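You operate a simulated robot arm through the tools that you are given. There is no shell and no other tool.

Carry out the task below with a simulated robot arm. There is one attempt and no reset: what you move stays moved.

Task
Swap the black bung in the test pipe for the blue one.
Fine: shut the test valve first and open it last; screw the bung in tight; the black one ends on the parts mat. Where these are worked on the way, their far stop is far enough and under half their travel is too little: test valve.

Only the result counts: the job must be done as asked and must still hold three seconds after the hand-in. Knocking over, shifting, dropping, spilling or breaking anything else fails it.

Robot
A 7-joint arm with a two-finger parallel gripper on a trunk, on a base that drives. Base frame: it is fixed to the floor where the robot stands at the start and does not move with it; the origin is under the middle of the robot, x ahead of it, y to its left, z up. Lengths are in m, angles in rad, forces in N, time in s.
With the tool pointing down near the work surface it reaches from about 0.28 to 0.72 m from the robot's upright axis, wherever it stands. Its first joint turns from -2.897 to 2.897 rad. Places, roughly: parts mat [0.4, 0.1, 0.9]; pipe union [0.6, 0, 0.9]; port of the test pipe [0.6, -0.1, 1]; test valve [0.6, 0.1, 1]. Payload 1.57 kg.
Tool frame: the origin (TCP) lies between the finger pads and is the grasp point; the fingertips stand 0.03 m ahead of it; z points along the fingers, y is the line along which they close. The gripper opens to 0.08 m. The fingers are 0.017 m wide and 0.012 m thick; the gripper's body (0.04 by 0.082 m) begins 0.08 m behind the TCP.
Orientation is told as [roll, pitch, yaw] about the base's x, y, z axes, in that order, counted from this pose: with the fingers straight down and closing along the base's y, the tool's x points along the base's -x, its y along +y and its z along -z.

Tools
- The arm moves only by the tool move_arm. Its argument "moves" is a list of rows, each an object of numbers (a shift or turn left out is 0, a gripper value left out holds the last): "tx", "ty", "tz": the shift along the tool's x, y, z in m; "rx", "ry", "rz": the turn, a rotation vector about the tool's x, y, z in rad; "grip": the finger opening in m, from 0 to 0.08. In form: [{"tx": .., "ty": .., "tz": .., "rx": .., "ry": .., "rz": .., "grip": ..}, ...]. A call has 1 to 20 rows; each row shifts and turns the commanded pose from where the row before left it, along the tool's axes as they then stand. A row lasts 0.2 s, in which the tool goes at most 0.05 m and 0.15 rad; a call with a longer step from one row to the next is refused whole, and so is a gripper value outside its range. Where a pose cannot be reached the arm comes as near as it can. A force on the tool above 40 N (or 10 N above the force at the start of the call, whichever is more), or a blocked arm, ends the call early, and 0.2 s more pass. Each finger travels about 0.072 m/s and halts on what it meets, pressing with about 36 N; the grip force reading is that of the motor and also rises with nothing between the fingers. The clock runs only during rows and for 0.2 s after the last one: add rows that do not move to give the fingers time. The reply holds the time, the measured pose of the TCP, the force on the tool along the base axes, the opening and the grip force, in the units named above and with some noise, with the torque about the TCP (base axes, N m) and any sound that the robot's microphone picked up.
- Cameras (640 x 400 px; columns grow to the right, rows downward): "scene" is now at [0.0063, 0.1373, 1.5917]; the picture's right is [-0.03, -1.00, 0.00], its down [-0.64, 0.02, -0.77] and it looks along [0.77, -0.03, -0.64] (base axes); focal length 263 px, centre (320, 200). "wrist" rides on the gripper at [0.072, -0.007, -0.122] in the tool frame; the picture's right is [0.09, 1.00, 0.00], its down [-0.84, 0.08, -0.54] and it looks along [-0.54, 0.05, 0.84] (tool axes); focal length 238 px, centre (320, 200). There is no depth. A picture from a camera that has moved, and an enlarged one, comes with that camera's place and axes in the base frame and with its lens.
- camera(camera): a new picture of that camera. The clock stands still meanwhile.
- slide_trunk(by): slides the trunk up (or, below 0, down) by that many m; the arm and the scene camera ride with it, the base frame stays. It gives what a move gives, with no picture.
- steer(legs): drives the robot by 1 to 6 legs, each [ahead, left, turn to the left] in m, m and rad, along the robot's own axes; the way and the turn of a leg run together, so that a leg with both is an arc; at most 1.5 m and 3.142 rad a leg. The arm and the cameras ride along, it lands a little off, and it stops where it bumps. It gives what a move gives.
- turn_head(pan, tilt): turns the head with the scene camera to pan (to the left, within 1.501 rad either way) and tilt (down, from -0.506 to 1.204), counted from straight ahead of the robot. It gives what a move gives.
- inspect(camera, box): a new picture of the part [left, top, right, bottom] of that camera's present view, enlarged. The clock stands still meanwhile.
- close_job(): hands the job in; it is judged then, once.

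Places have to be worked out from the pictures, the camera data and where the tool is seen. Open the gripper and draw the arm clear of the work before you hand the job in, unless the task says otherwise.

The tools are called after "Request:" as a command line: name --argument value ..., lists and objects as JSON in quotes. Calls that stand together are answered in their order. move_arm: Moves the arm, as the interface text tells. Its arguments: {"type":"object","properties":{"moves":{"type":"array","items":{"type":"object","properties":{"tx":{"type":"number"},"ty":{"type":"number"},"tz":{"type":"number"},"rx":{"type":"number"},"ry":{"type":"number"},"rz":{"type":"number"},"grip":{"type":"number"}}}}},"required":["moves"]} The other tools are called the same way: slide_trunk (by) slides the trunk up or down; steer (legs) drives the base; turn_head (pan, tilt) turns the head that bears the scene camera; camera (camera) takes a picture; inspect (camera, box) takes an enlarged picture of a part of a camera's view; close_job () hands the job in.

At the start:

```text
time_s: 0.0
ee_pos: [0.4325, 0.0245, 1.3043]
tcp_rot: [0.0, -0.003, -0.001]
force: [-0.5, -0.6, 0.2]
ft_torque: [-0.01, -0.04, -0.01]
opening: 0.08
grip_force: 0.1
trunk travel left (down, up): [-0.4, 0.08]
robot x, y, heading: [-0.0024, 0.0014, -0.002]
head pan, tilt: [-0.033, 0.689]
```

scene: 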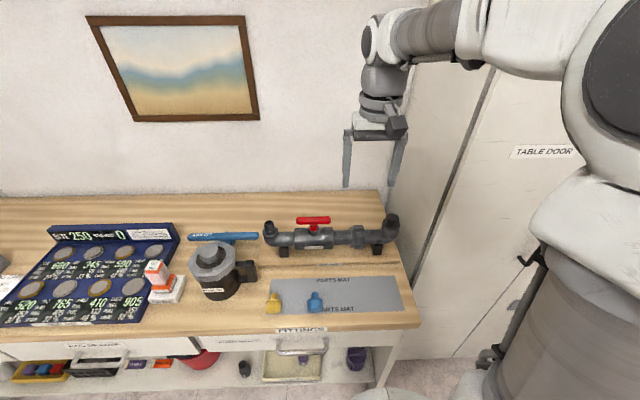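
wrist: 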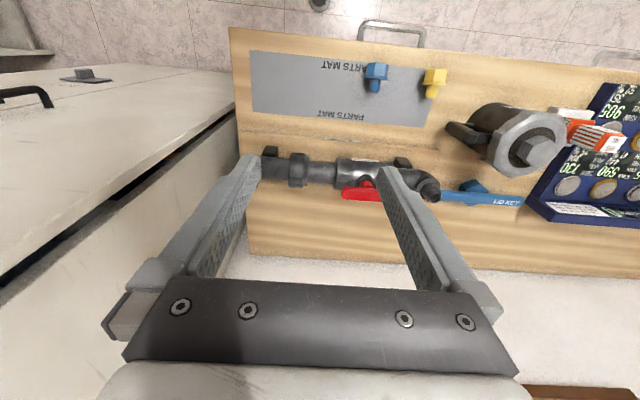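

I begin by looking closer at the pipe, valve and bungs in the scene view.

Request:
inspect --camera "scene" --box '[240, 190, 420, 320]'

Request:
inspect --camera "wrist" --box '[230, 40, 470, 220]'

```text
3.08 times, centred on (330, 255) of scene
camera zoom: at [0.0063, 0.1373, 1.5917], right [-0.03, -1.0, 0.0], down [-0.64, 0.02, -0.77], along [0.77, -0.03, -0.64], focal length 808 px, centre (289, 31)
```

zoom: 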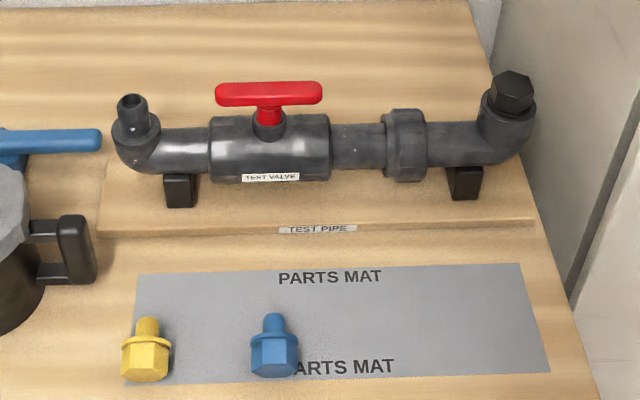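

```text
2.22 times, centred on (350, 130) of wrist
camera zoom: at [0.3611, 0.019, 1.4248], right [-0.09, 1.0, 0.0], down [0.84, 0.08, 0.54], along [0.54, 0.05, -0.84], focal length 530 px, centre (253, 356)
```

zoom: 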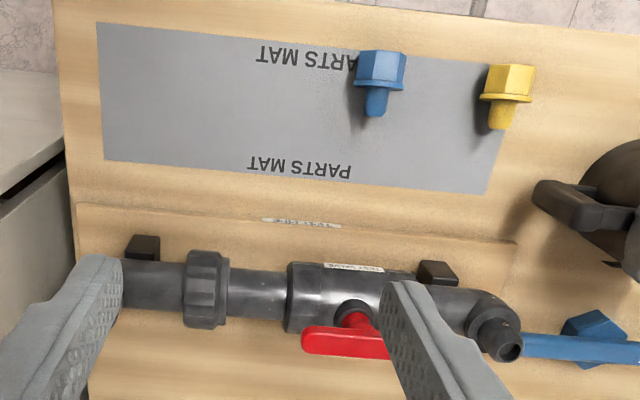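

The handle lies along the pipe, so the valve is open. The black bung tops the right elbow near (0.62, -0.12, 1.0), and the blue bung lies on the mat with its thread pointing away from me. I bring the wrist camera over the black bung to measure it.

Request:
move_arm --moves '[{"tx": -0.028, "ty": -0.025, "tz": 0.02}, {"tx": -0.028, "ty": -0.025, "tz": 0.02}, {"tx": -0.028, "ty": -0.025, "tz": 0.02}, {"tx": -0.028, "ty": -0.025, "tz": 0.02}, {"tx": -0.028, "ty": -0.025, "tz": 0.02}, {"tx": -0.028, "ty": -0.025, "tz": 0.02}, {}]'

Request:
camera --camera "wrist"

Request:
camera --camera "scene"

```text
time_s: 1.6
ee_pos: [0.6014, -0.1232, 1.1835]
tcp_rot: [0.0, -0.002, 0.0]
force: [-0.7, 0.2, -1.1]
ft_torque: [0.02, 0.02, -0.01]
opening: 0.0798
grip_force: 0.1
trunk travel left (down, up): [-0.4, 0.08]
robot x, y, heading: [0.0013, -0.0035, 0.002]
head pan, tilt: [-0.033, 0.689]
```

```text
taken
camera wrist: at [0.5297, -0.1299, 1.3058], right [-0.09, 1.0, 0.0], down [0.84, 0.08, 0.54], along [0.54, 0.05, -0.84], focal length 238 px, centre (320, 200)
```

wrist: 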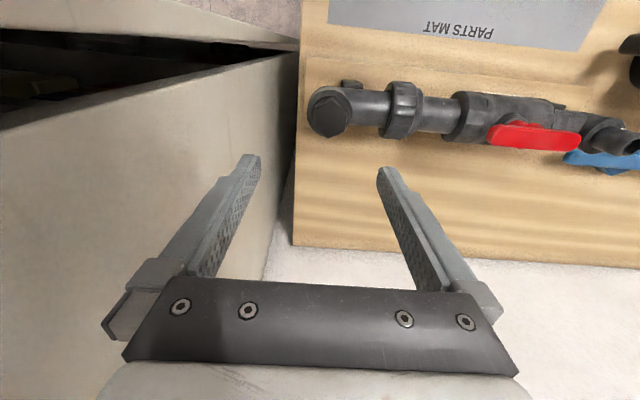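

```text
taken
camera scene: at [0.0065, 0.1372, 1.5917], right [-0.03, -1.0, 0.0], down [-0.64, 0.02, -0.77], along [0.77, -0.03, -0.64], focal length 263 px, centre (320, 200)
```

scene: 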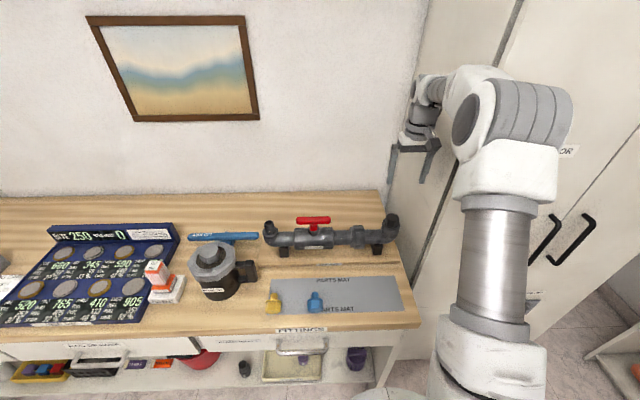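

Triangulating both views puts the black bung's head near (0.589, -0.110, 1.035) and the handle centre near (0.599, 0.138, 1.017). I move over the handle and look again from close up.

Request:
move_arm --moves '[{"tx": 0.006, "ty": 0.0436}, {"tx": 0.006, "ty": 0.0436}, {"tx": 0.006, "ty": 0.0436}, {"tx": 0.006, "ty": 0.0436}, {"tx": 0.006, "ty": 0.0436}, {"tx": 0.006, "ty": 0.0436}, {"tz": 0.03}, {}]'

Request:
camera --camera "wrist"

```text
time_s: 3.4
ee_pos: [0.5655, 0.1371, 1.1528]
tcp_rot: [0.0, -0.002, 0.001]
force: [0.1, 0.7, -0.6]
ft_torque: [0.02, 0.03, 0.01]
opening: 0.0798
grip_force: 0.0
trunk travel left (down, up): [-0.4, 0.08]
robot x, y, heading: [0.0006, 0.0001, -0.0]
head pan, tilt: [-0.033, 0.689]
```

```text
taken
camera wrist: at [0.4936, 0.1308, 1.2749], right [-0.09, 1.0, 0.0], down [0.84, 0.08, 0.54], along [0.54, 0.05, -0.84], focal length 238 px, centre (320, 200)
```

wrist: 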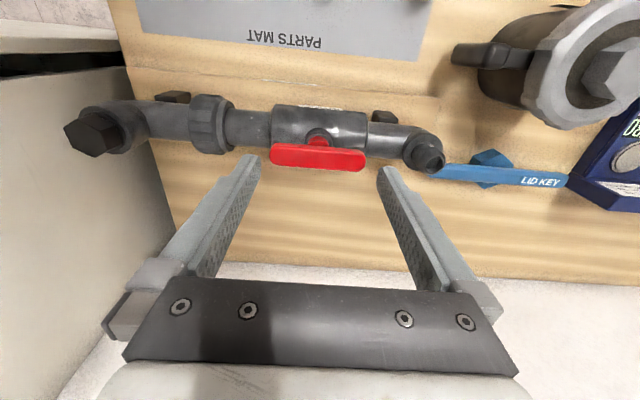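

The second fix agrees: handle centre at about (0.601, 0.137, 1.016), about 0.11 m long. I centre over it and yaw the tool +90° so the fingers close across the bar.

Request:
move_arm --moves '[{"tx": -0.0355}, {"rz": -0.1428}, {"rz": -0.1428}, {"rz": -0.1428}, {"rz": -0.1428}, {"rz": -0.1428}, {"rz": -0.1428}, {"rz": -0.1428}, {"rz": -0.1428}, {"rz": -0.1428}, {"rz": -0.1428}, {"rz": -0.1428}, {"tz": 0.04}, {}]'

Request:
camera --camera "wrist"

Request:
inspect --camera "scene" --box '[240, 150, 420, 280]'

```text
time_s: 6.4
ee_pos: [0.6001, 0.1368, 1.1133]
tcp_rot: [0.001, 0.0, 1.571]
force: [0.4, -0.5, 0.0]
ft_torque: [0.01, 0.01, -0.02]
opening: 0.0799
grip_force: 0.0
trunk travel left (down, up): [-0.4, 0.08]
robot x, y, heading: [-0.0003, 0.0013, -0.0]
head pan, tilt: [-0.033, 0.689]
```

```text
taken
camera wrist: at [0.6079, 0.0653, 1.2348], right [-1.0, -0.09, 0.0], down [-0.08, 0.84, 0.54], along [-0.05, 0.54, -0.84], focal length 238 px, centre (320, 200)
```

wrist: 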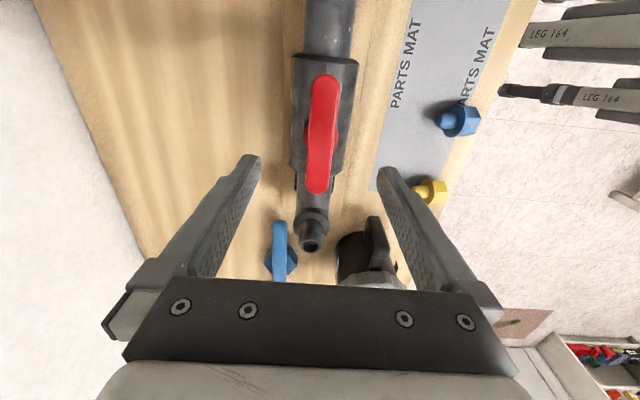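

```text
3.08 times, centred on (330, 215) of scene
camera zoom: at [0.0065, 0.1373, 1.5917], right [-0.03, -1.0, 0.0], down [-0.64, 0.02, -0.77], along [0.77, -0.03, -0.64], focal length 808 px, centre (289, 154)
```

zoom: 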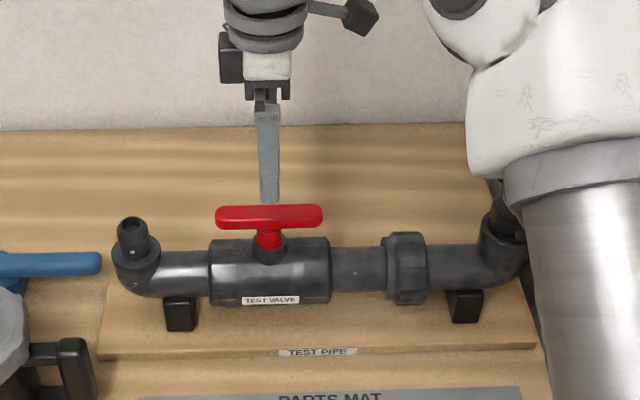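

The bar is centred between the fingers (about x 0.599, y 0.133). I lower onto it and close.

Request:
move_arm --moves '[{"tx": 0.002, "tz": 0.03}, {"tz": 0.03}, {"tz": 0.02}, {"tz": 0.014}, {}, {"grip": 0.0}, {"grip": 0.0}, {"grip": 0.0}, {"grip": 0.0}, {"grip": 0.0}]'

Request:
inspect --camera "scene" --box '[240, 150, 420, 280]'

```text
time_s: 8.6
ee_pos: [0.5993, 0.1341, 1.0192]
tcp_rot: [0.001, 0.0, 1.57]
force: [-4.3, 0.2, -1.1]
ft_torque: [-0.03, -0.17, -0.02]
opening: 0.0258
grip_force: 36.9
trunk travel left (down, up): [-0.4, 0.08]
robot x, y, heading: [-0.0044, -0.002, 0.004]
head pan, tilt: [-0.033, 0.689]
```

```text
3.08 times, centred on (330, 215) of scene
camera zoom: at [0.006, 0.1373, 1.5917], right [-0.03, -1.0, 0.0], down [-0.64, 0.02, -0.77], along [0.77, -0.03, -0.64], focal length 808 px, centre (289, 154)
```

zoom: 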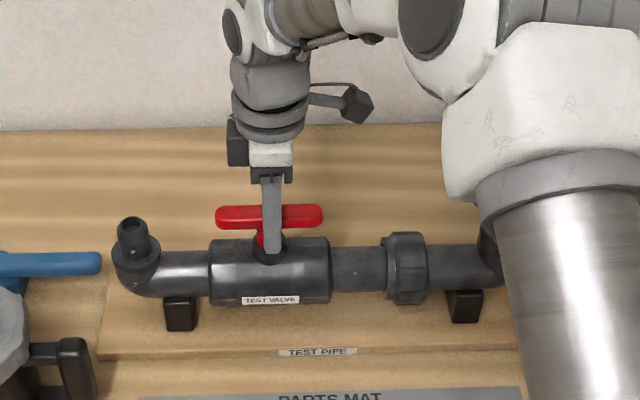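

The bar is gripped (0.026 m, 37 N). I now try the clockwise turn gently and watch the torque.

Request:
move_arm --moves '[{"rz": 0.1}, {"rz": 0.1}, {"rz": 0.1}]'

Request:
inspect --camera "scene" --box '[240, 150, 420, 280]'

```text
time_s: 9.4
ee_pos: [0.5989, 0.1334, 1.019]
tcp_rot: [0.001, 0.0, 1.268]
force: [-11.7, -1.6, -3.2]
ft_torque: [0.1, -0.25, 0.05]
opening: 0.0259
grip_force: 37.3
trunk travel left (down, up): [-0.4, 0.08]
robot x, y, heading: [-0.0, 0.0008, -0.001]
head pan, tilt: [-0.033, 0.689]
```

```text
3.08 times, centred on (330, 215) of scene
camera zoom: at [0.0052, 0.1372, 1.5917], right [-0.03, -1.0, 0.0], down [-0.63, 0.02, -0.77], along [0.77, -0.03, -0.63], focal length 808 px, centre (289, 154)
```

zoom: 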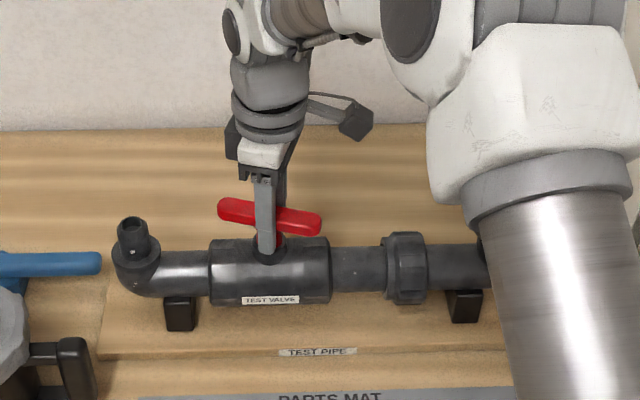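

The handle turns clockwise freely. I carry on towards its stop.

Request:
move_arm --moves '[{"rz": 0.14, "ty": 0.001}, {"rz": 0.14}, {"rz": 0.14}, {"rz": 0.14}, {"rz": 0.14}, {"rz": 0.14}, {"rz": 0.14}, {"rz": 0.14}, {"rz": 0.14}]'

Request:
inspect --camera "scene" --box '[240, 150, 420, 280]'

```text
time_s: 11.4
ee_pos: [0.5978, 0.1384, 1.0207]
tcp_rot: [0.001, -0.001, 0.008]
force: [-18.1, 13.7, -9.0]
ft_torque: [0.08, 0.52, 0.06]
opening: 0.0258
grip_force: 36.9
trunk travel left (down, up): [-0.4, 0.08]
robot x, y, heading: [0.0006, -0.0004, -0.002]
head pan, tilt: [-0.033, 0.689]
```

```text
3.08 times, centred on (330, 215) of scene
camera zoom: at [0.0051, 0.1389, 1.5915], right [-0.03, -1.0, 0.0], down [-0.63, 0.02, -0.77], along [0.77, -0.03, -0.63], focal length 808 px, centre (289, 154)
```

zoom: 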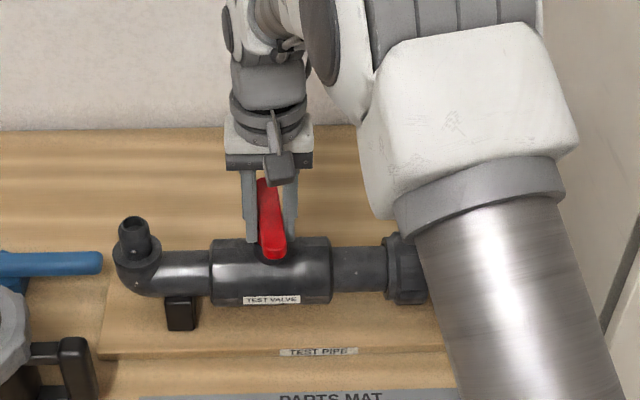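

The handle is nearly across the pipe with no torque yet. I turn on a little to feel for the stop.

Request:
move_arm --moves '[{"rz": 0.05, "tx": 0.001, "ty": 0.002}, {"rz": 0.05}, {"rz": 0.05}]'

Request:
inspect --camera "scene" --box '[240, 150, 420, 280]'

```text
time_s: 12.2
ee_pos: [0.5984, 0.1373, 1.0197]
tcp_rot: [0.001, -0.004, -0.138]
force: [-12.3, 10.5, -9.9]
ft_torque: [0.12, 0.04, 0.98]
opening: 0.0261
grip_force: 37.0
trunk travel left (down, up): [-0.4, 0.08]
robot x, y, heading: [-0.0003, -0.0016, 0.003]
head pan, tilt: [-0.033, 0.689]
```

```text
3.08 times, centred on (330, 215) of scene
camera zoom: at [0.0059, 0.1385, 1.5915], right [-0.03, -1.0, 0.0], down [-0.63, 0.02, -0.77], along [0.77, -0.03, -0.64], focal length 808 px, centre (289, 154)
```

zoom: 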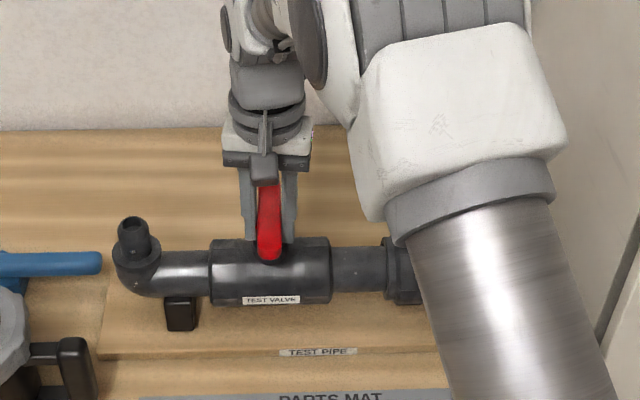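

The torque has risen to about 1 N m, so the valve is at its closed stop. I release and rise straight up.

Request:
move_arm --moves '[{"grip": 0.05}, {"grip": 0.05}, {"grip": 0.06}, {"tz": -0.04}, {"tz": -0.04}, {"tz": -0.04}, {"tz": -0.03, "grip": 0.08}]'

Request:
camera --camera "wrist"

```text
time_s: 13.8
ee_pos: [0.5989, 0.1368, 1.1701]
tcp_rot: [-0.001, -0.003, -0.139]
force: [0.4, 0.5, 0.2]
ft_torque: [-0.02, 0.02, -0.02]
opening: 0.08
grip_force: 0.2
trunk travel left (down, up): [-0.4, 0.08]
robot x, y, heading: [-0.0018, 0.0004, -0.002]
head pan, tilt: [-0.033, 0.689]
```

```text
taken
camera wrist: at [0.5261, 0.141, 1.2918], right [0.05, 1.0, 0.0], down [0.84, -0.04, 0.54], along [0.54, -0.03, -0.84], focal length 238 px, centre (320, 200)
```

wrist: 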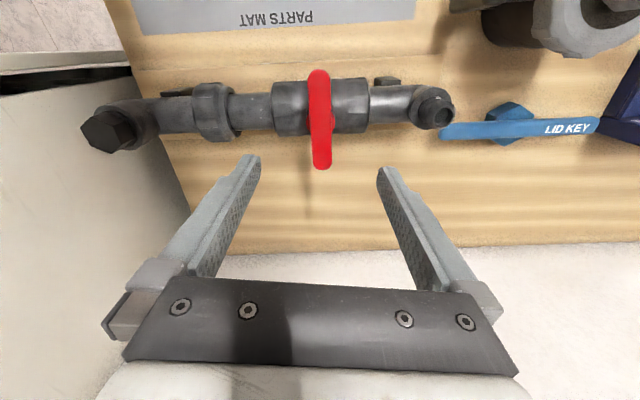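

The valve now stands across the pipe. Next I straighten the yaw and move over the black bung to read its hex orientation.

Request:
move_arm --moves '[{"rz": -0.139}, {"ty": -0.045}, {"ty": -0.045}, {"ty": -0.045}, {"ty": -0.045}, {"ty": -0.045}, {"ty": -0.022, "tx": 0.02}, {"tz": 0.03}, {}]'

Request:
camera --camera "wrist"

Request:
inspect --camera "wrist" --box '[250, 110, 390, 210]'

Request:
camera --camera "scene"

```text
time_s: 15.8
ee_pos: [0.5765, -0.1101, 1.1396]
tcp_rot: [-0.001, 0.0, 0.0]
force: [0.1, 0.4, 0.1]
ft_torque: [-0.02, 0.02, -0.02]
opening: 0.08
grip_force: 0.0
trunk travel left (down, up): [-0.4, 0.08]
robot x, y, heading: [-0.0009, 0.0014, -0.002]
head pan, tilt: [-0.033, 0.689]
```

```text
taken
camera wrist: at [0.5059, -0.116, 1.2606], right [-0.09, 1.0, 0.0], down [0.84, 0.08, 0.54], along [0.54, 0.05, -0.84], focal length 238 px, centre (320, 200)
```

wrist: 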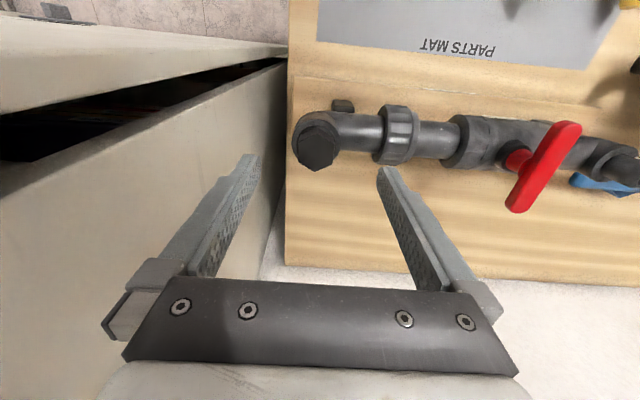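

```text
4.00 times, centred on (320, 160) of wrist
camera zoom: at [0.5059, -0.116, 1.2606], right [-0.09, 1.0, 0.0], down [0.84, 0.08, 0.54], along [0.54, 0.05, -0.84], focal length 953 px, centre (320, 360)
```

zoom: 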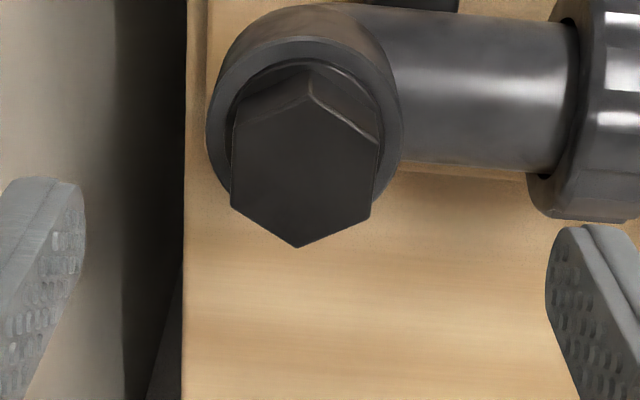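

```text
taken
camera scene: at [0.0066, 0.1373, 1.5917], right [-0.03, -1.0, 0.0], down [-0.64, 0.02, -0.77], along [0.77, -0.03, -0.64], focal length 263 px, centre (320, 200)
```

scene: 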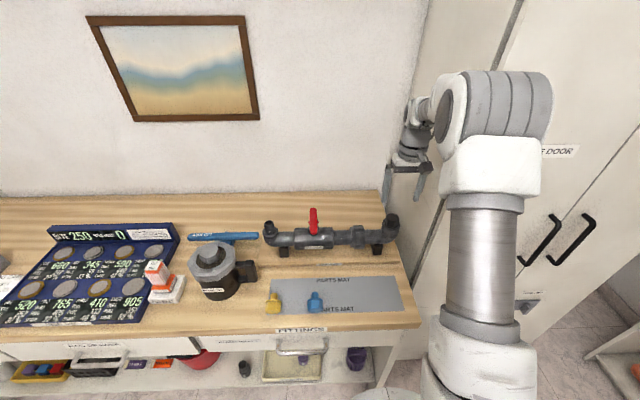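

Head-top centre is about (0.598, -0.112, 1.026), about 36 mm across flats, with two flats facing ±y, so the grip angles are multiples of 60°. I centre over it and pre-turn to -60° yaw for a long unscrewing stroke, then look.

Request:
move_arm --moves '[{"tx": -0.0215, "ty": -0.002}, {"rz": 0.1496}, {"rz": 0.1496}, {"rz": 0.1496}, {"rz": 0.1496}, {"rz": 0.1496}, {"rz": 0.1496}, {"rz": 0.1496}, {"tz": 0.03}, {}]'

Request:
camera --camera "wrist"

Request:
inspect --camera "scene" --box '[330, 150, 470, 270]'

```text
time_s: 18.0
ee_pos: [0.5996, -0.1124, 1.1102]
tcp_rot: [0.002, 0.001, -1.05]
force: [-0.6, -0.5, -0.7]
ft_torque: [-0.01, -0.01, 0.0]
opening: 0.0801
grip_force: 0.1
trunk travel left (down, up): [-0.4, 0.08]
robot x, y, heading: [0.0006, -0.0005, -0.0]
head pan, tilt: [-0.033, 0.689]
```

```text
taken
camera wrist: at [0.5581, -0.0529, 1.231], right [0.82, 0.58, 0.0], down [0.48, -0.69, 0.54], along [0.31, -0.44, -0.84], focal length 238 px, centre (320, 200)
```

wrist: 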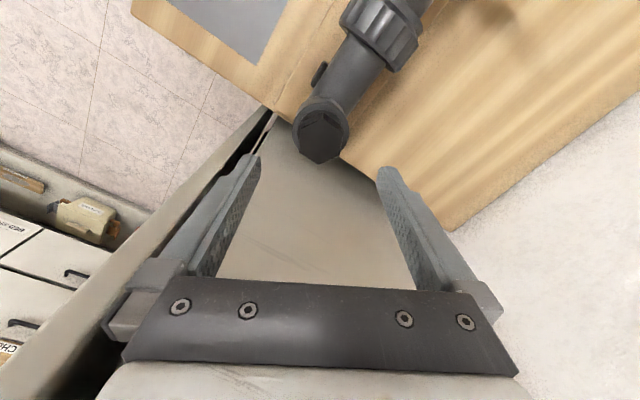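

```text
3.33 times, centred on (400, 210) of scene
camera zoom: at [0.0065, 0.1373, 1.5917], right [-0.03, -1.0, 0.0], down [-0.64, 0.02, -0.77], along [0.77, -0.03, -0.64], focal length 875 px, centre (53, 167)
```

zoom: 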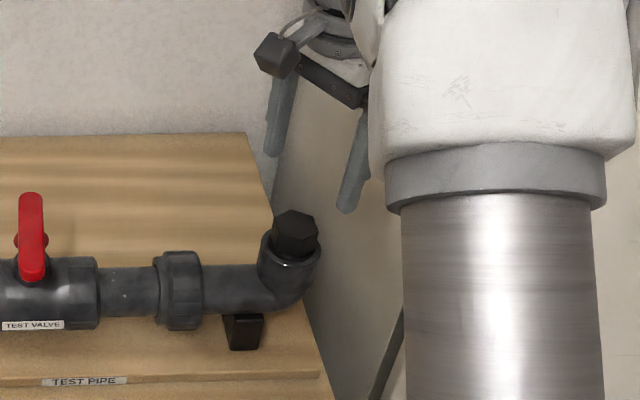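

I zoom in on the wrist view for an accurate centre before descending.

Request:
inspect --camera "wrist" --box '[260, 80, 400, 170]'

Request:
inspect --camera "scene" --box '[370, 195, 420, 250]'

```text
4.44 times, centred on (330, 125) of wrist
camera zoom: at [0.5581, -0.0529, 1.231], right [0.82, 0.58, 0.0], down [0.48, -0.69, 0.54], along [0.31, -0.44, -0.84], focal length 1059 px, centre (276, 533)
```

zoom: 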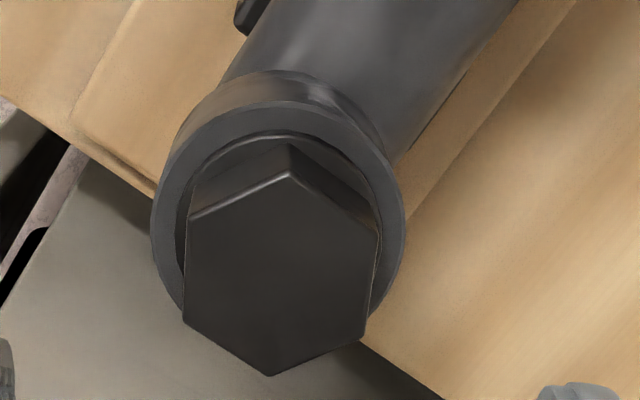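

```text
7.27 times, centred on (395, 222) of scene
camera zoom: at [0.0065, 0.1373, 1.5917], right [-0.03, -1.0, 0.0], down [-0.64, 0.02, -0.77], along [0.77, -0.03, -0.64], focal length 1910 px, centre (-226, 36)
```

zoom: 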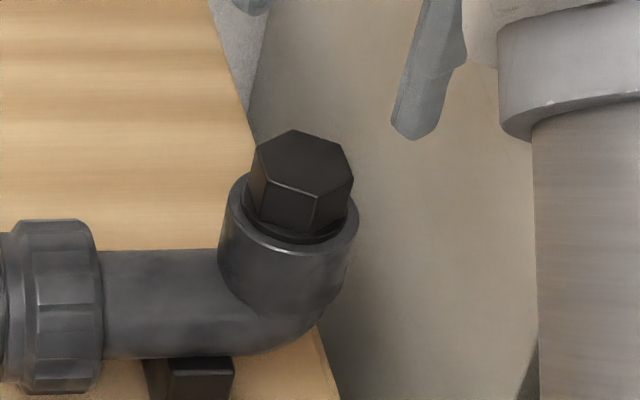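

The refined head top is (0.600, -0.112, 1.020), about 21 mm tall, sitting on a collar at z ≈ 0.999. I descend so the fingertips stop just above the collar (TCP z 1.034) and close.

Request:
move_arm --moves '[{"tz": 0.03}, {"tz": 0.026}, {"tz": 0.01}, {"tz": 0.01}, {}, {"grip": 0.0}, {"grip": 0.0}, {"grip": 0.0}, {"grip": 0.0}, {"grip": 0.0}]'

Request:
camera --camera "wrist"

Request:
inspect --camera "scene" --box '[360, 185, 430, 250]'

```text
time_s: 20.2
ee_pos: [0.5992, -0.1118, 1.0333]
tcp_rot: [0.002, -0.002, -1.047]
force: [2.9, 0.7, -0.4]
ft_torque: [0.05, -0.09, 0.01]
opening: 0.0366
grip_force: 36.4
trunk travel left (down, up): [-0.4, 0.08]
robot x, y, heading: [0.0014, -0.0032, -0.001]
head pan, tilt: [-0.033, 0.689]
```

```text
taken
camera wrist: at [0.5585, -0.0523, 1.1544], right [0.82, 0.58, 0.0], down [0.48, -0.69, 0.54], along [0.31, -0.44, -0.84], focal length 238 px, centre (320, 200)
```

wrist: 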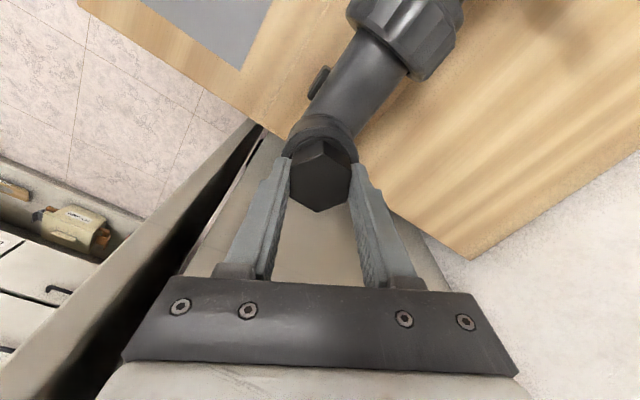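

```text
6.15 times, centred on (395, 218) of scene
camera zoom: at [0.0067, 0.1374, 1.5917], right [-0.03, -1.0, 0.0], down [-0.64, 0.02, -0.77], along [0.77, -0.03, -0.64], focal length 1616 px, centre (-142, 92)
```

zoom: 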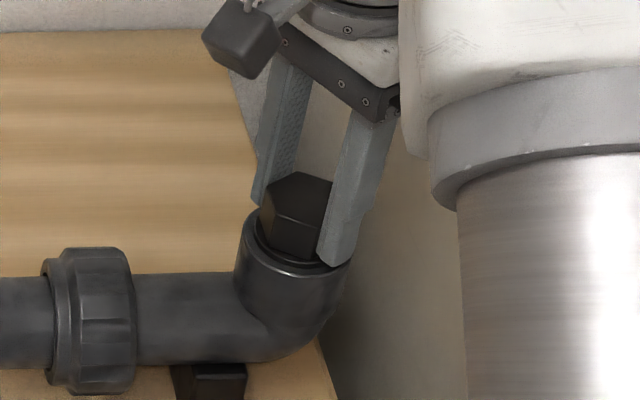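

The head is gripped flat to flat (0.0366 m). I start turning counter-clockwise gently.

Request:
move_arm --moves '[{"rz": -0.08}, {"rz": -0.1}, {"rz": -0.12}, {"rz": -0.12}]'

Request:
camera --camera "wrist"

```text
time_s: 21.2
ee_pos: [0.5995, -0.1117, 1.033]
tcp_rot: [0.001, -0.001, -0.626]
force: [2.2, 1.0, -2.5]
ft_torque: [0.05, -0.06, -0.03]
opening: 0.0367
grip_force: 35.8
trunk travel left (down, up): [-0.4, 0.08]
robot x, y, heading: [-0.0001, 0.0023, 0.004]
head pan, tilt: [-0.033, 0.689]
```

```text
taken
camera wrist: at [0.5379, -0.0747, 1.1545], right [0.51, 0.86, 0.0], down [0.72, -0.43, 0.54], along [0.47, -0.28, -0.84], focal length 238 px, centre (320, 200)
```

wrist: 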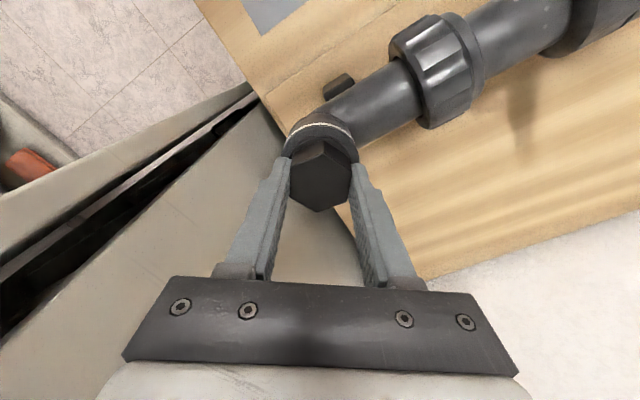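

The bung turns with the fingers. I continue the stroke, watching the vertical force.

Request:
move_arm --moves '[{"rz": -0.14}, {"rz": -0.14}, {"rz": -0.14}, {"rz": -0.14}, {"rz": -0.14}, {"rz": -0.14}, {"rz": -0.14}, {"rz": -0.14}]'

```text
time_s: 23.0
ee_pos: [0.6, -0.1123, 1.0329]
tcp_rot: [0.001, 0.0, 0.495]
force: [-1.3, -2.4, -6.2]
ft_torque: [-0.08, 0.08, -0.03]
opening: 0.0366
grip_force: 36.0
trunk travel left (down, up): [-0.4, 0.08]
robot x, y, heading: [0.0008, 0.0057, -0.001]
head pan, tilt: [-0.033, 0.689]
```

The vertical force is creeping to -6 N. I raise the tool 1 mm to see which way that load acts.

Request:
move_arm --moves '[{"tz": -0.001}, {}]'

```text
time_s: 23.6
ee_pos: [0.6006, -0.1121, 1.033]
tcp_rot: [0.003, 0.002, 0.491]
force: [-2.0, -3.1, -13.4]
ft_torque: [-0.11, -0.13, 0.01]
opening: 0.0366
grip_force: 35.8
trunk travel left (down, up): [-0.4, 0.08]
robot x, y, heading: [0.0002, 0.0, 0.002]
head pan, tilt: [-0.033, 0.689]
```

Request:
inspect --camera "scene" --box '[360, 185, 430, 250]'

Request:
inspect --camera "wrist" --box '[260, 90, 400, 220]'

```text
6.15 times, centred on (395, 218) of scene
camera zoom: at [0.0073, 0.1368, 1.5916], right [-0.03, -1.0, 0.0], down [-0.64, 0.02, -0.77], along [0.77, -0.03, -0.64], focal length 1616 px, centre (-142, 92)
```

zoom: 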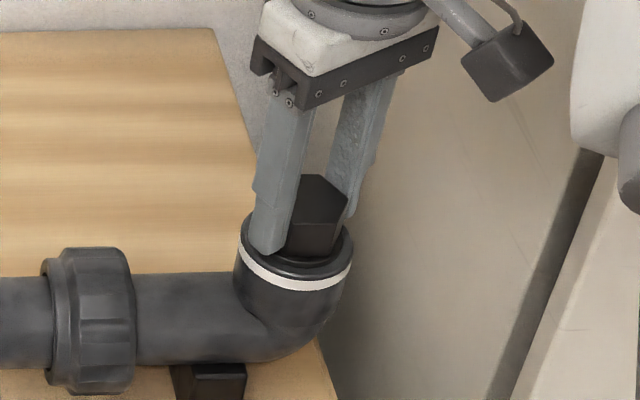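

```text
3.08 times, centred on (330, 155) of wrist
camera zoom: at [0.5403, -0.1518, 1.1547], right [-0.55, 0.83, 0.0], down [0.7, 0.46, 0.54], along [0.45, 0.3, -0.84], focal length 733 px, centre (289, 338)
```

zoom: 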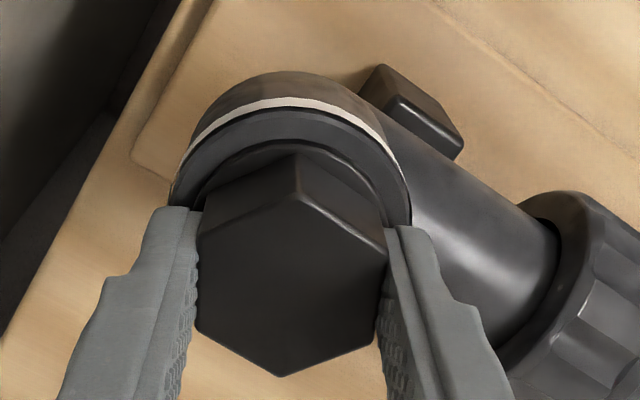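

Raising the tool increases the downward pull, so the bung isn't climbing yet, although it turns without torque and a white ring has appeared below the rim. I undo the 1 mm lift and go on turning counter-clockwise.

Request:
move_arm --moves '[{"tz": 0.001}, {}, {"rz": -0.14}, {"rz": -0.14}, {"rz": -0.14}, {"rz": -0.14}, {"rz": -0.14}, {"rz": -0.14}]'

Request:
inspect --camera "scene" --box '[360, 185, 430, 250]'

Request:
inspect --camera "wrist" --box '[260, 90, 400, 220]'

```text
time_s: 25.4
ee_pos: [0.6006, -0.1129, 1.0339]
tcp_rot: [-0.002, 0.0, 1.335]
force: [-4.2, -2.6, -7.3]
ft_torque: [-0.12, 0.18, -0.02]
opening: 0.0365
grip_force: 35.5
trunk travel left (down, up): [-0.4, 0.08]
robot x, y, heading: [-0.0009, -0.003, 0.004]
head pan, tilt: [-0.033, 0.689]
```

```text
6.15 times, centred on (395, 218) of scene
camera zoom: at [0.0066, 0.137, 1.5917], right [-0.03, -1.0, 0.0], down [-0.64, 0.02, -0.77], along [0.77, -0.03, -0.64], focal length 1616 px, centre (-142, 92)
```

zoom: 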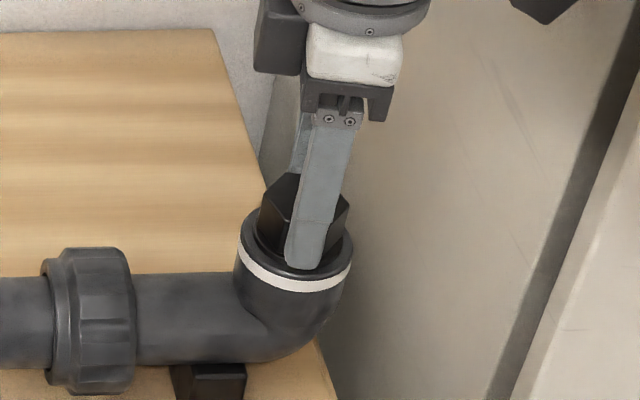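

```text
3.08 times, centred on (330, 155) of wrist
camera zoom: at [0.59, -0.1834, 1.1547], right [-0.99, 0.14, 0.0], down [0.12, 0.83, 0.54], along [0.08, 0.54, -0.84], focal length 733 px, centre (289, 338)
```

zoom: 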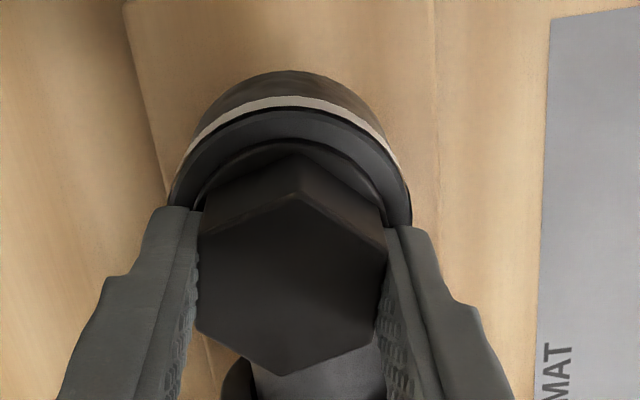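

The white ring has stayed constant — it looks like a "not tight" mark. I continue counter-clockwise toward the end of this stroke.

Request:
move_arm --moves '[{"rz": -0.14}, {"rz": -0.14}, {"rz": -0.14}, {"rz": -0.14}, {"rz": -0.14}, {"rz": -0.14}, {"rz": -0.14}, {"rz": -0.14}, {"rz": -0.14}, {"rz": -0.14}, {"rz": -0.14}, {"rz": -0.14}, {"rz": -0.12}]'

Request:
inspect --camera "scene" --box '[360, 185, 430, 250]'

Request:
inspect --camera "wrist" --box '[260, 90, 400, 220]'

```text
time_s: 28.2
ee_pos: [0.6006, -0.1134, 1.0333]
tcp_rot: [-0.001, 0.003, 3.134]
force: [0.8, -3.0, -6.1]
ft_torque: [-0.04, 0.05, -0.02]
opening: 0.0367
grip_force: 36.0
trunk travel left (down, up): [-0.4, 0.08]
robot x, y, heading: [-0.0014, -0.001, 0.002]
head pan, tilt: [-0.033, 0.689]
```

```text
6.15 times, centred on (395, 218) of scene
camera zoom: at [0.007, 0.1369, 1.5917], right [-0.03, -1.0, 0.0], down [-0.64, 0.02, -0.77], along [0.77, -0.03, -0.64], focal length 1616 px, centre (-142, 92)
```

zoom: 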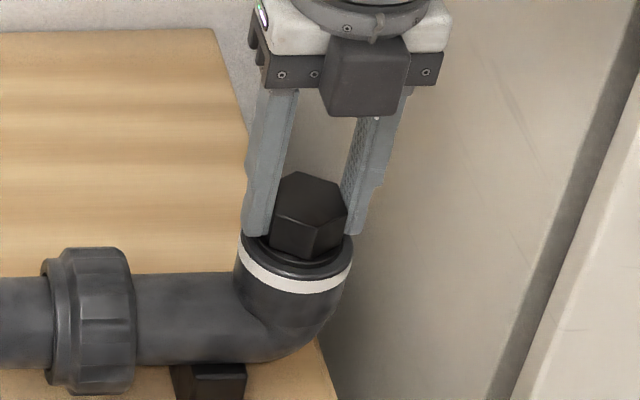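

```text
3.08 times, centred on (330, 155) of wrist
camera zoom: at [0.6727, -0.1053, 1.155], right [0.09, -1.0, 0.0], down [-0.84, -0.07, 0.54], along [-0.54, -0.05, -0.84], focal length 733 px, centre (289, 338)
```

zoom: 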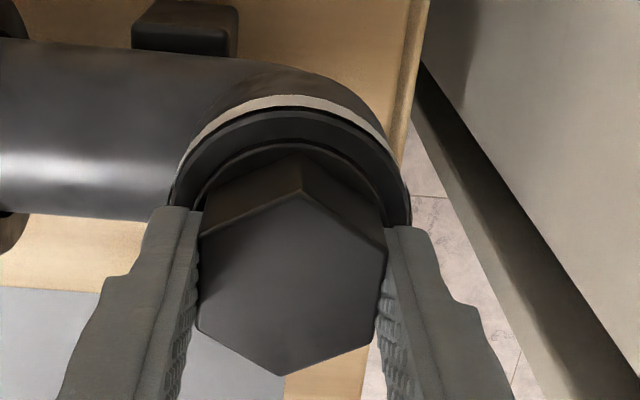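

After two-thirds of a turn with no resistance, I test with a gentle 3 mm pull.

Request:
move_arm --moves '[{"tz": -0.0015}, {"tz": -0.0015}, {}]'

```text
time_s: 29.0
ee_pos: [0.6001, -0.113, 1.0339]
tcp_rot: [-0.001, -0.004, 3.134]
force: [4.7, -3.3, -26.1]
ft_torque: [-0.11, -0.29, 0.0]
opening: 0.0364
grip_force: 36.0
trunk travel left (down, up): [-0.4, 0.08]
robot x, y, heading: [-0.0001, 0.001, -0.0]
head pan, tilt: [-0.033, 0.689]
```

Still held, so it needs more turns. I lower back, release, lift and wind the wrist back 240° for another stroke.

Request:
move_arm --moves '[{"tz": 0.003}, {"grip": 0.06}, {"grip": 0.06}, {"tz": -0.03}, {"rz": 0.1496}, {"rz": 0.1496}, {"rz": 0.1496}, {"rz": 0.1496}, {"rz": 0.1496}, {"rz": 0.1496}, {"rz": 0.1496}, {"rz": 0.1496}, {"rz": 0.1496}, {"rz": 0.1496}, {"rz": 0.1496}, {"rz": 0.1496}, {"rz": 0.1496}, {"rz": 0.1496}, {"rz": 0.1496}, {"rz": 0.1496}]'

Request:
move_arm --moves '[{"rz": 0.1496}, {"rz": 0.1496}, {"rz": 0.1496}, {"rz": 0.1496}, {"rz": 0.1496}, {"rz": 0.1496}, {"rz": 0.1496}, {"rz": 0.1496}, {"rz": 0.1496}, {"rz": 0.1496}, {"rz": 0.1496}, {"rz": 0.1496}, {}]'

Request:
inspect --camera "wrist" --box '[260, 80, 400, 210]'

Request:
inspect --camera "scene" --box '[360, 185, 430, 250]'

```text
time_s: 33.2
ee_pos: [0.601, -0.1112, 1.0635]
tcp_rot: [0.0, -0.003, 0.737]
force: [0.9, 0.3, -0.2]
ft_torque: [0.0, -0.01, -0.05]
opening: 0.0603
grip_force: 0.0
trunk travel left (down, up): [-0.4, 0.08]
robot x, y, heading: [-0.0004, 0.0008, -0.004]
head pan, tilt: [-0.033, 0.689]
```

```text
time_s: 36.0
ee_pos: [0.5997, -0.1125, 1.0637]
tcp_rot: [0.0, 0.0, -1.056]
force: [-0.2, 0.4, 0.0]
ft_torque: [-0.03, 0.0, -0.01]
opening: 0.0599
grip_force: 0.0
trunk travel left (down, up): [-0.4, 0.08]
robot x, y, heading: [-0.0003, 0.0001, 0.004]
head pan, tilt: [-0.033, 0.689]
```

```text
3.08 times, centred on (330, 145) of wrist
camera zoom: at [0.5593, -0.0518, 1.1849], right [0.82, 0.57, 0.0], down [0.48, -0.69, 0.54], along [0.31, -0.45, -0.84], focal length 733 px, centre (289, 369)
```

zoom: 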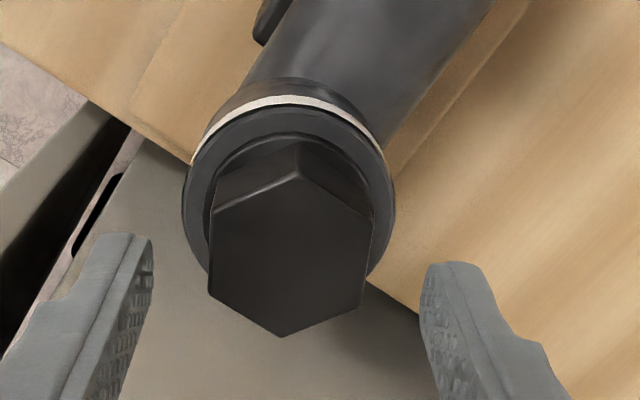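

```text
6.15 times, centred on (395, 218) of scene
camera zoom: at [0.0063, 0.1373, 1.5917], right [-0.03, -1.0, 0.0], down [-0.64, 0.02, -0.77], along [0.77, -0.03, -0.64], focal length 1616 px, centre (-142, 92)
```

zoom: 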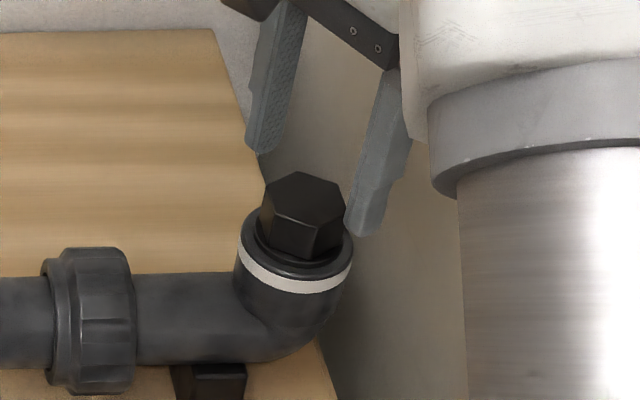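

The bung sits at the same height and well aligned. I descend, grip and turn another long counter-clockwise stroke.

Request:
move_arm --moves '[{"tz": 0.02}, {"tz": 0.01}, {"grip": 0.0}, {"grip": 0.0}, {"grip": 0.0}, {}, {"rz": -0.14}, {"rz": -0.14}, {"rz": -0.14}, {"rz": -0.14}, {"rz": -0.14}, {"rz": -0.14}, {"rz": -0.14}, {"rz": -0.14}, {"rz": -0.14}, {"rz": -0.14}]'

Request:
move_arm --moves '[{"rz": -0.14}, {"rz": -0.14}, {"rz": -0.14}, {"rz": -0.14}, {"rz": -0.14}, {"rz": -0.14}, {"rz": -0.14}, {"rz": -0.14}, {"rz": -0.14}, {"rz": -0.14}, {"rz": -0.14}, {"rz": -0.14}, {"rz": -0.14}, {"rz": -0.14}, {"rz": -0.14}, {"rz": -0.14}, {"rz": -0.14}, {"rz": -0.14}, {"rz": -0.14}, {"rz": -0.13}]'

Request:
inspect --camera "scene" --box '[360, 185, 430, 250]'

```text
time_s: 39.4
ee_pos: [0.5999, -0.1113, 1.0334]
tcp_rot: [0.001, -0.001, 0.348]
force: [-0.4, -0.9, 0.3]
ft_torque: [0.02, 0.0, -0.02]
opening: 0.0365
grip_force: 36.1
trunk travel left (down, up): [-0.4, 0.08]
robot x, y, heading: [0.0008, -0.0001, -0.004]
head pan, tilt: [-0.033, 0.689]
```

```text
time_s: 43.6
ee_pos: [0.5984, -0.1121, 1.034]
tcp_rot: [0.001, 0.001, 3.136]
force: [0.4, 0.3, -0.2]
ft_torque: [0.02, 0.0, -0.01]
opening: 0.0366
grip_force: 36.0
trunk travel left (down, up): [-0.4, 0.08]
robot x, y, heading: [-0.002, 0.0045, -0.003]
head pan, tilt: [-0.033, 0.689]
```

```text
6.15 times, centred on (395, 218) of scene
camera zoom: at [0.0063, 0.1373, 1.5917], right [-0.03, -1.0, 0.0], down [-0.64, 0.02, -0.77], along [0.77, -0.03, -0.64], focal length 1616 px, centre (-142, 92)
```

zoom: 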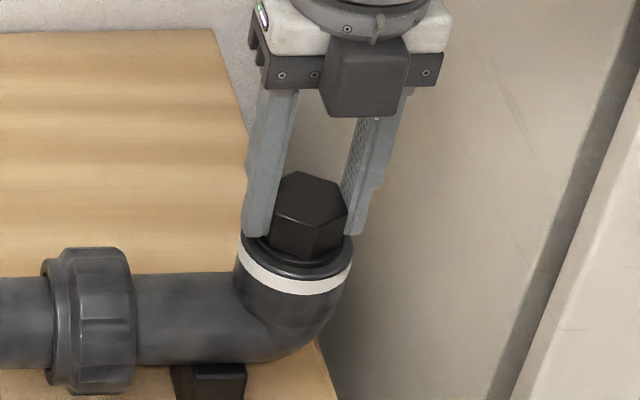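

All forces are near zero now, so it may be free. I pull up gently to check.

Request:
move_arm --moves '[{"tz": -0.002}, {"tz": -0.002}, {}]'

Request:
inspect --camera "scene" --box '[360, 185, 430, 250]'

```text
time_s: 44.4
ee_pos: [0.6001, -0.1116, 1.0369]
tcp_rot: [0.001, 0.001, 3.132]
force: [-0.5, -0.2, -0.2]
ft_torque: [0.02, -0.04, 0.03]
opening: 0.0365
grip_force: 35.9
trunk travel left (down, up): [-0.4, 0.08]
robot x, y, heading: [0.002, -0.0006, -0.004]
head pan, tilt: [-0.033, 0.689]
```

```text
6.15 times, centred on (395, 218) of scene
camera zoom: at [0.0063, 0.1373, 1.5917], right [-0.03, -1.0, 0.0], down [-0.64, 0.02, -0.77], along [0.77, -0.03, -0.64], focal length 1616 px, centre (-142, 92)
```

zoom: 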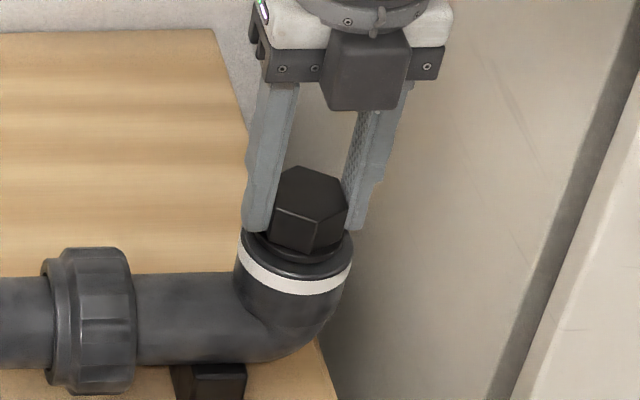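

It lifts freely. I draw it straight out of the port and look.

Request:
move_arm --moves '[{"tz": -0.01}, {"tz": -0.015}, {"tz": -0.02}, {"tz": -0.03}, {"tz": -0.03}, {"tz": -0.03}, {}]'

Request:
inspect --camera "scene" --box '[340, 125, 450, 250]'

Request:
camera --camera "wrist"

```text
time_s: 46.0
ee_pos: [0.6006, -0.1112, 1.1728]
tcp_rot: [0.0, 0.002, 3.132]
force: [-0.5, 0.5, 0.7]
ft_torque: [0.02, -0.05, 0.0]
opening: 0.0
grip_force: 21.3
trunk travel left (down, up): [-0.4, 0.08]
robot x, y, heading: [-0.0032, 0.0007, -0.005]
head pan, tilt: [-0.033, 0.689]
```

```text
3.20 times, centred on (395, 188) of scene
camera zoom: at [0.0063, 0.1373, 1.5917], right [-0.03, -1.0, 0.0], down [-0.64, 0.02, -0.77], along [0.77, -0.03, -0.64], focal length 840 px, centre (80, 240)
```

zoom: 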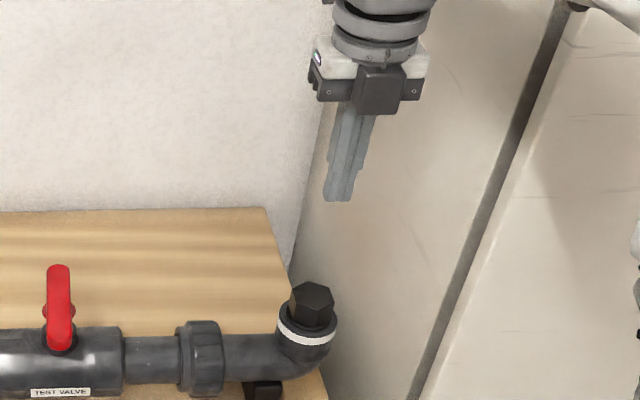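

```text
taken
camera wrist: at [0.6723, -0.1046, 1.2948], right [0.08, -1.0, 0.0], down [-0.84, -0.07, 0.54], along [-0.54, -0.05, -0.84], focal length 238 px, centre (320, 200)
```

wrist: 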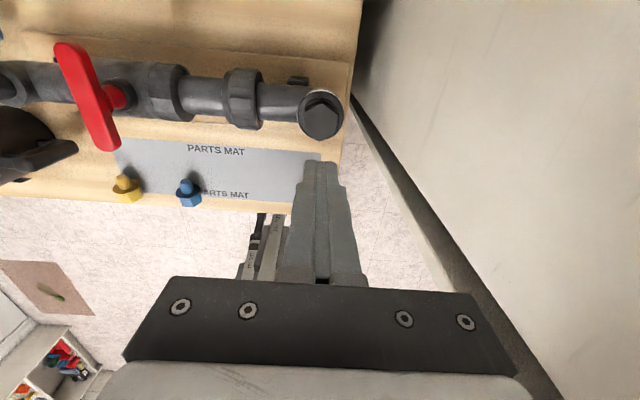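

The fingers came up empty: the bung slipped and still sits in the port. I inspect it closely.

Request:
inspect --camera "scene" --box '[360, 185, 430, 250]'

Request:
inspect --camera "wrist" --box '[270, 60, 370, 150]'

```text
6.15 times, centred on (395, 218) of scene
camera zoom: at [0.0063, 0.1373, 1.5917], right [-0.03, -1.0, 0.0], down [-0.64, 0.02, -0.77], along [0.77, -0.03, -0.64], focal length 1616 px, centre (-142, 92)
```

zoom: 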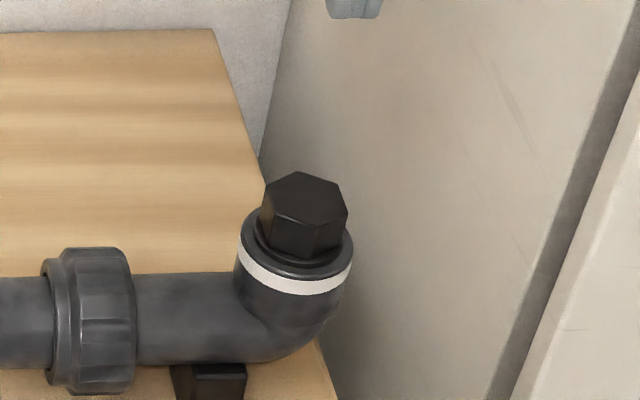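

```text
4.44 times, centred on (320, 105) of wrist
camera zoom: at [0.6723, -0.1046, 1.2948], right [0.08, -1.0, 0.0], down [-0.84, -0.07, 0.54], along [-0.54, -0.05, -0.84], focal length 1059 px, centre (320, 622)
```

zoom: 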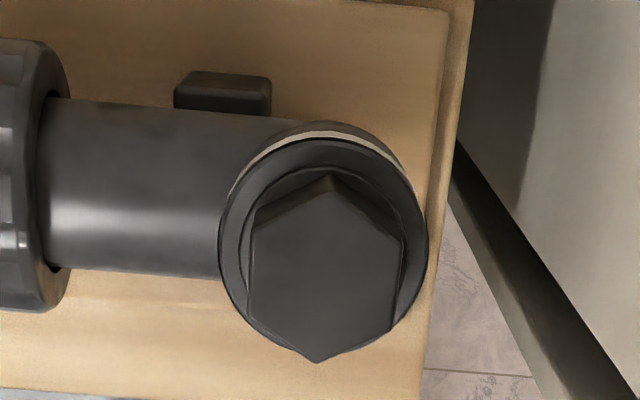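

The bung dropped back to its seat, undamaged. I re-grip slightly lower and pull slowly in small steps, checking the grip.

Request:
move_arm --moves '[{"grip": 0.06}, {"grip": 0.06}, {"grip": 0.06, "tz": 0.03}, {"tz": 0.03}, {"tz": 0.03}, {"tz": 0.03}, {"tz": 0.02}, {"tz": 0.001}, {}, {"grip": 0.0}, {"grip": 0.0}, {"grip": 0.0}, {}, {}]'

Request:
move_arm --moves '[{"tz": -0.002}, {"tz": -0.002}, {"tz": -0.002}, {}]'

Request:
inspect --camera "scene" --box '[360, 185, 430, 250]'

```text
time_s: 49.0
ee_pos: [0.6005, -0.1136, 1.0327]
tcp_rot: [-0.002, 0.003, 3.133]
force: [3.8, -2.2, 7.6]
ft_torque: [-0.05, -0.1, -0.01]
opening: 0.0365
grip_force: 35.5
trunk travel left (down, up): [-0.4, 0.08]
robot x, y, heading: [-0.0058, 0.0007, 0.0]
head pan, tilt: [-0.033, 0.689]
```

```text
time_s: 50.0
ee_pos: [0.5987, -0.1126, 1.0337]
tcp_rot: [-0.001, -0.008, 3.132]
force: [5.0, -1.2, -25.7]
ft_torque: [-0.05, -0.1, -0.02]
opening: 0.0368
grip_force: 36.4
trunk travel left (down, up): [-0.4, 0.08]
robot x, y, heading: [0.0001, -0.003, 0.002]
head pan, tilt: [-0.033, 0.689]
```

```text
6.15 times, centred on (395, 218) of scene
camera zoom: at [0.0092, 0.1368, 1.5915], right [-0.03, -1.0, 0.0], down [-0.64, 0.02, -0.77], along [0.77, -0.03, -0.64], focal length 1616 px, centre (-142, 92)
```

zoom: 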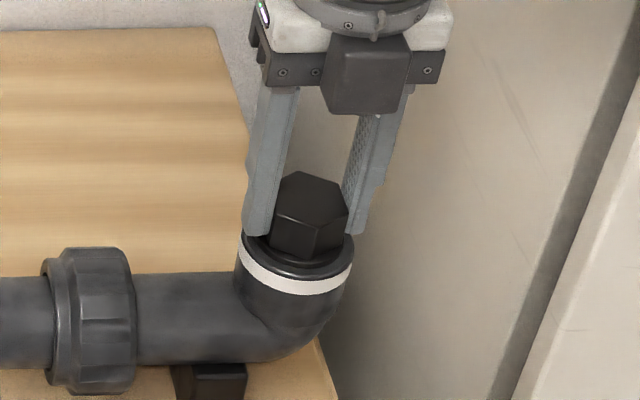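

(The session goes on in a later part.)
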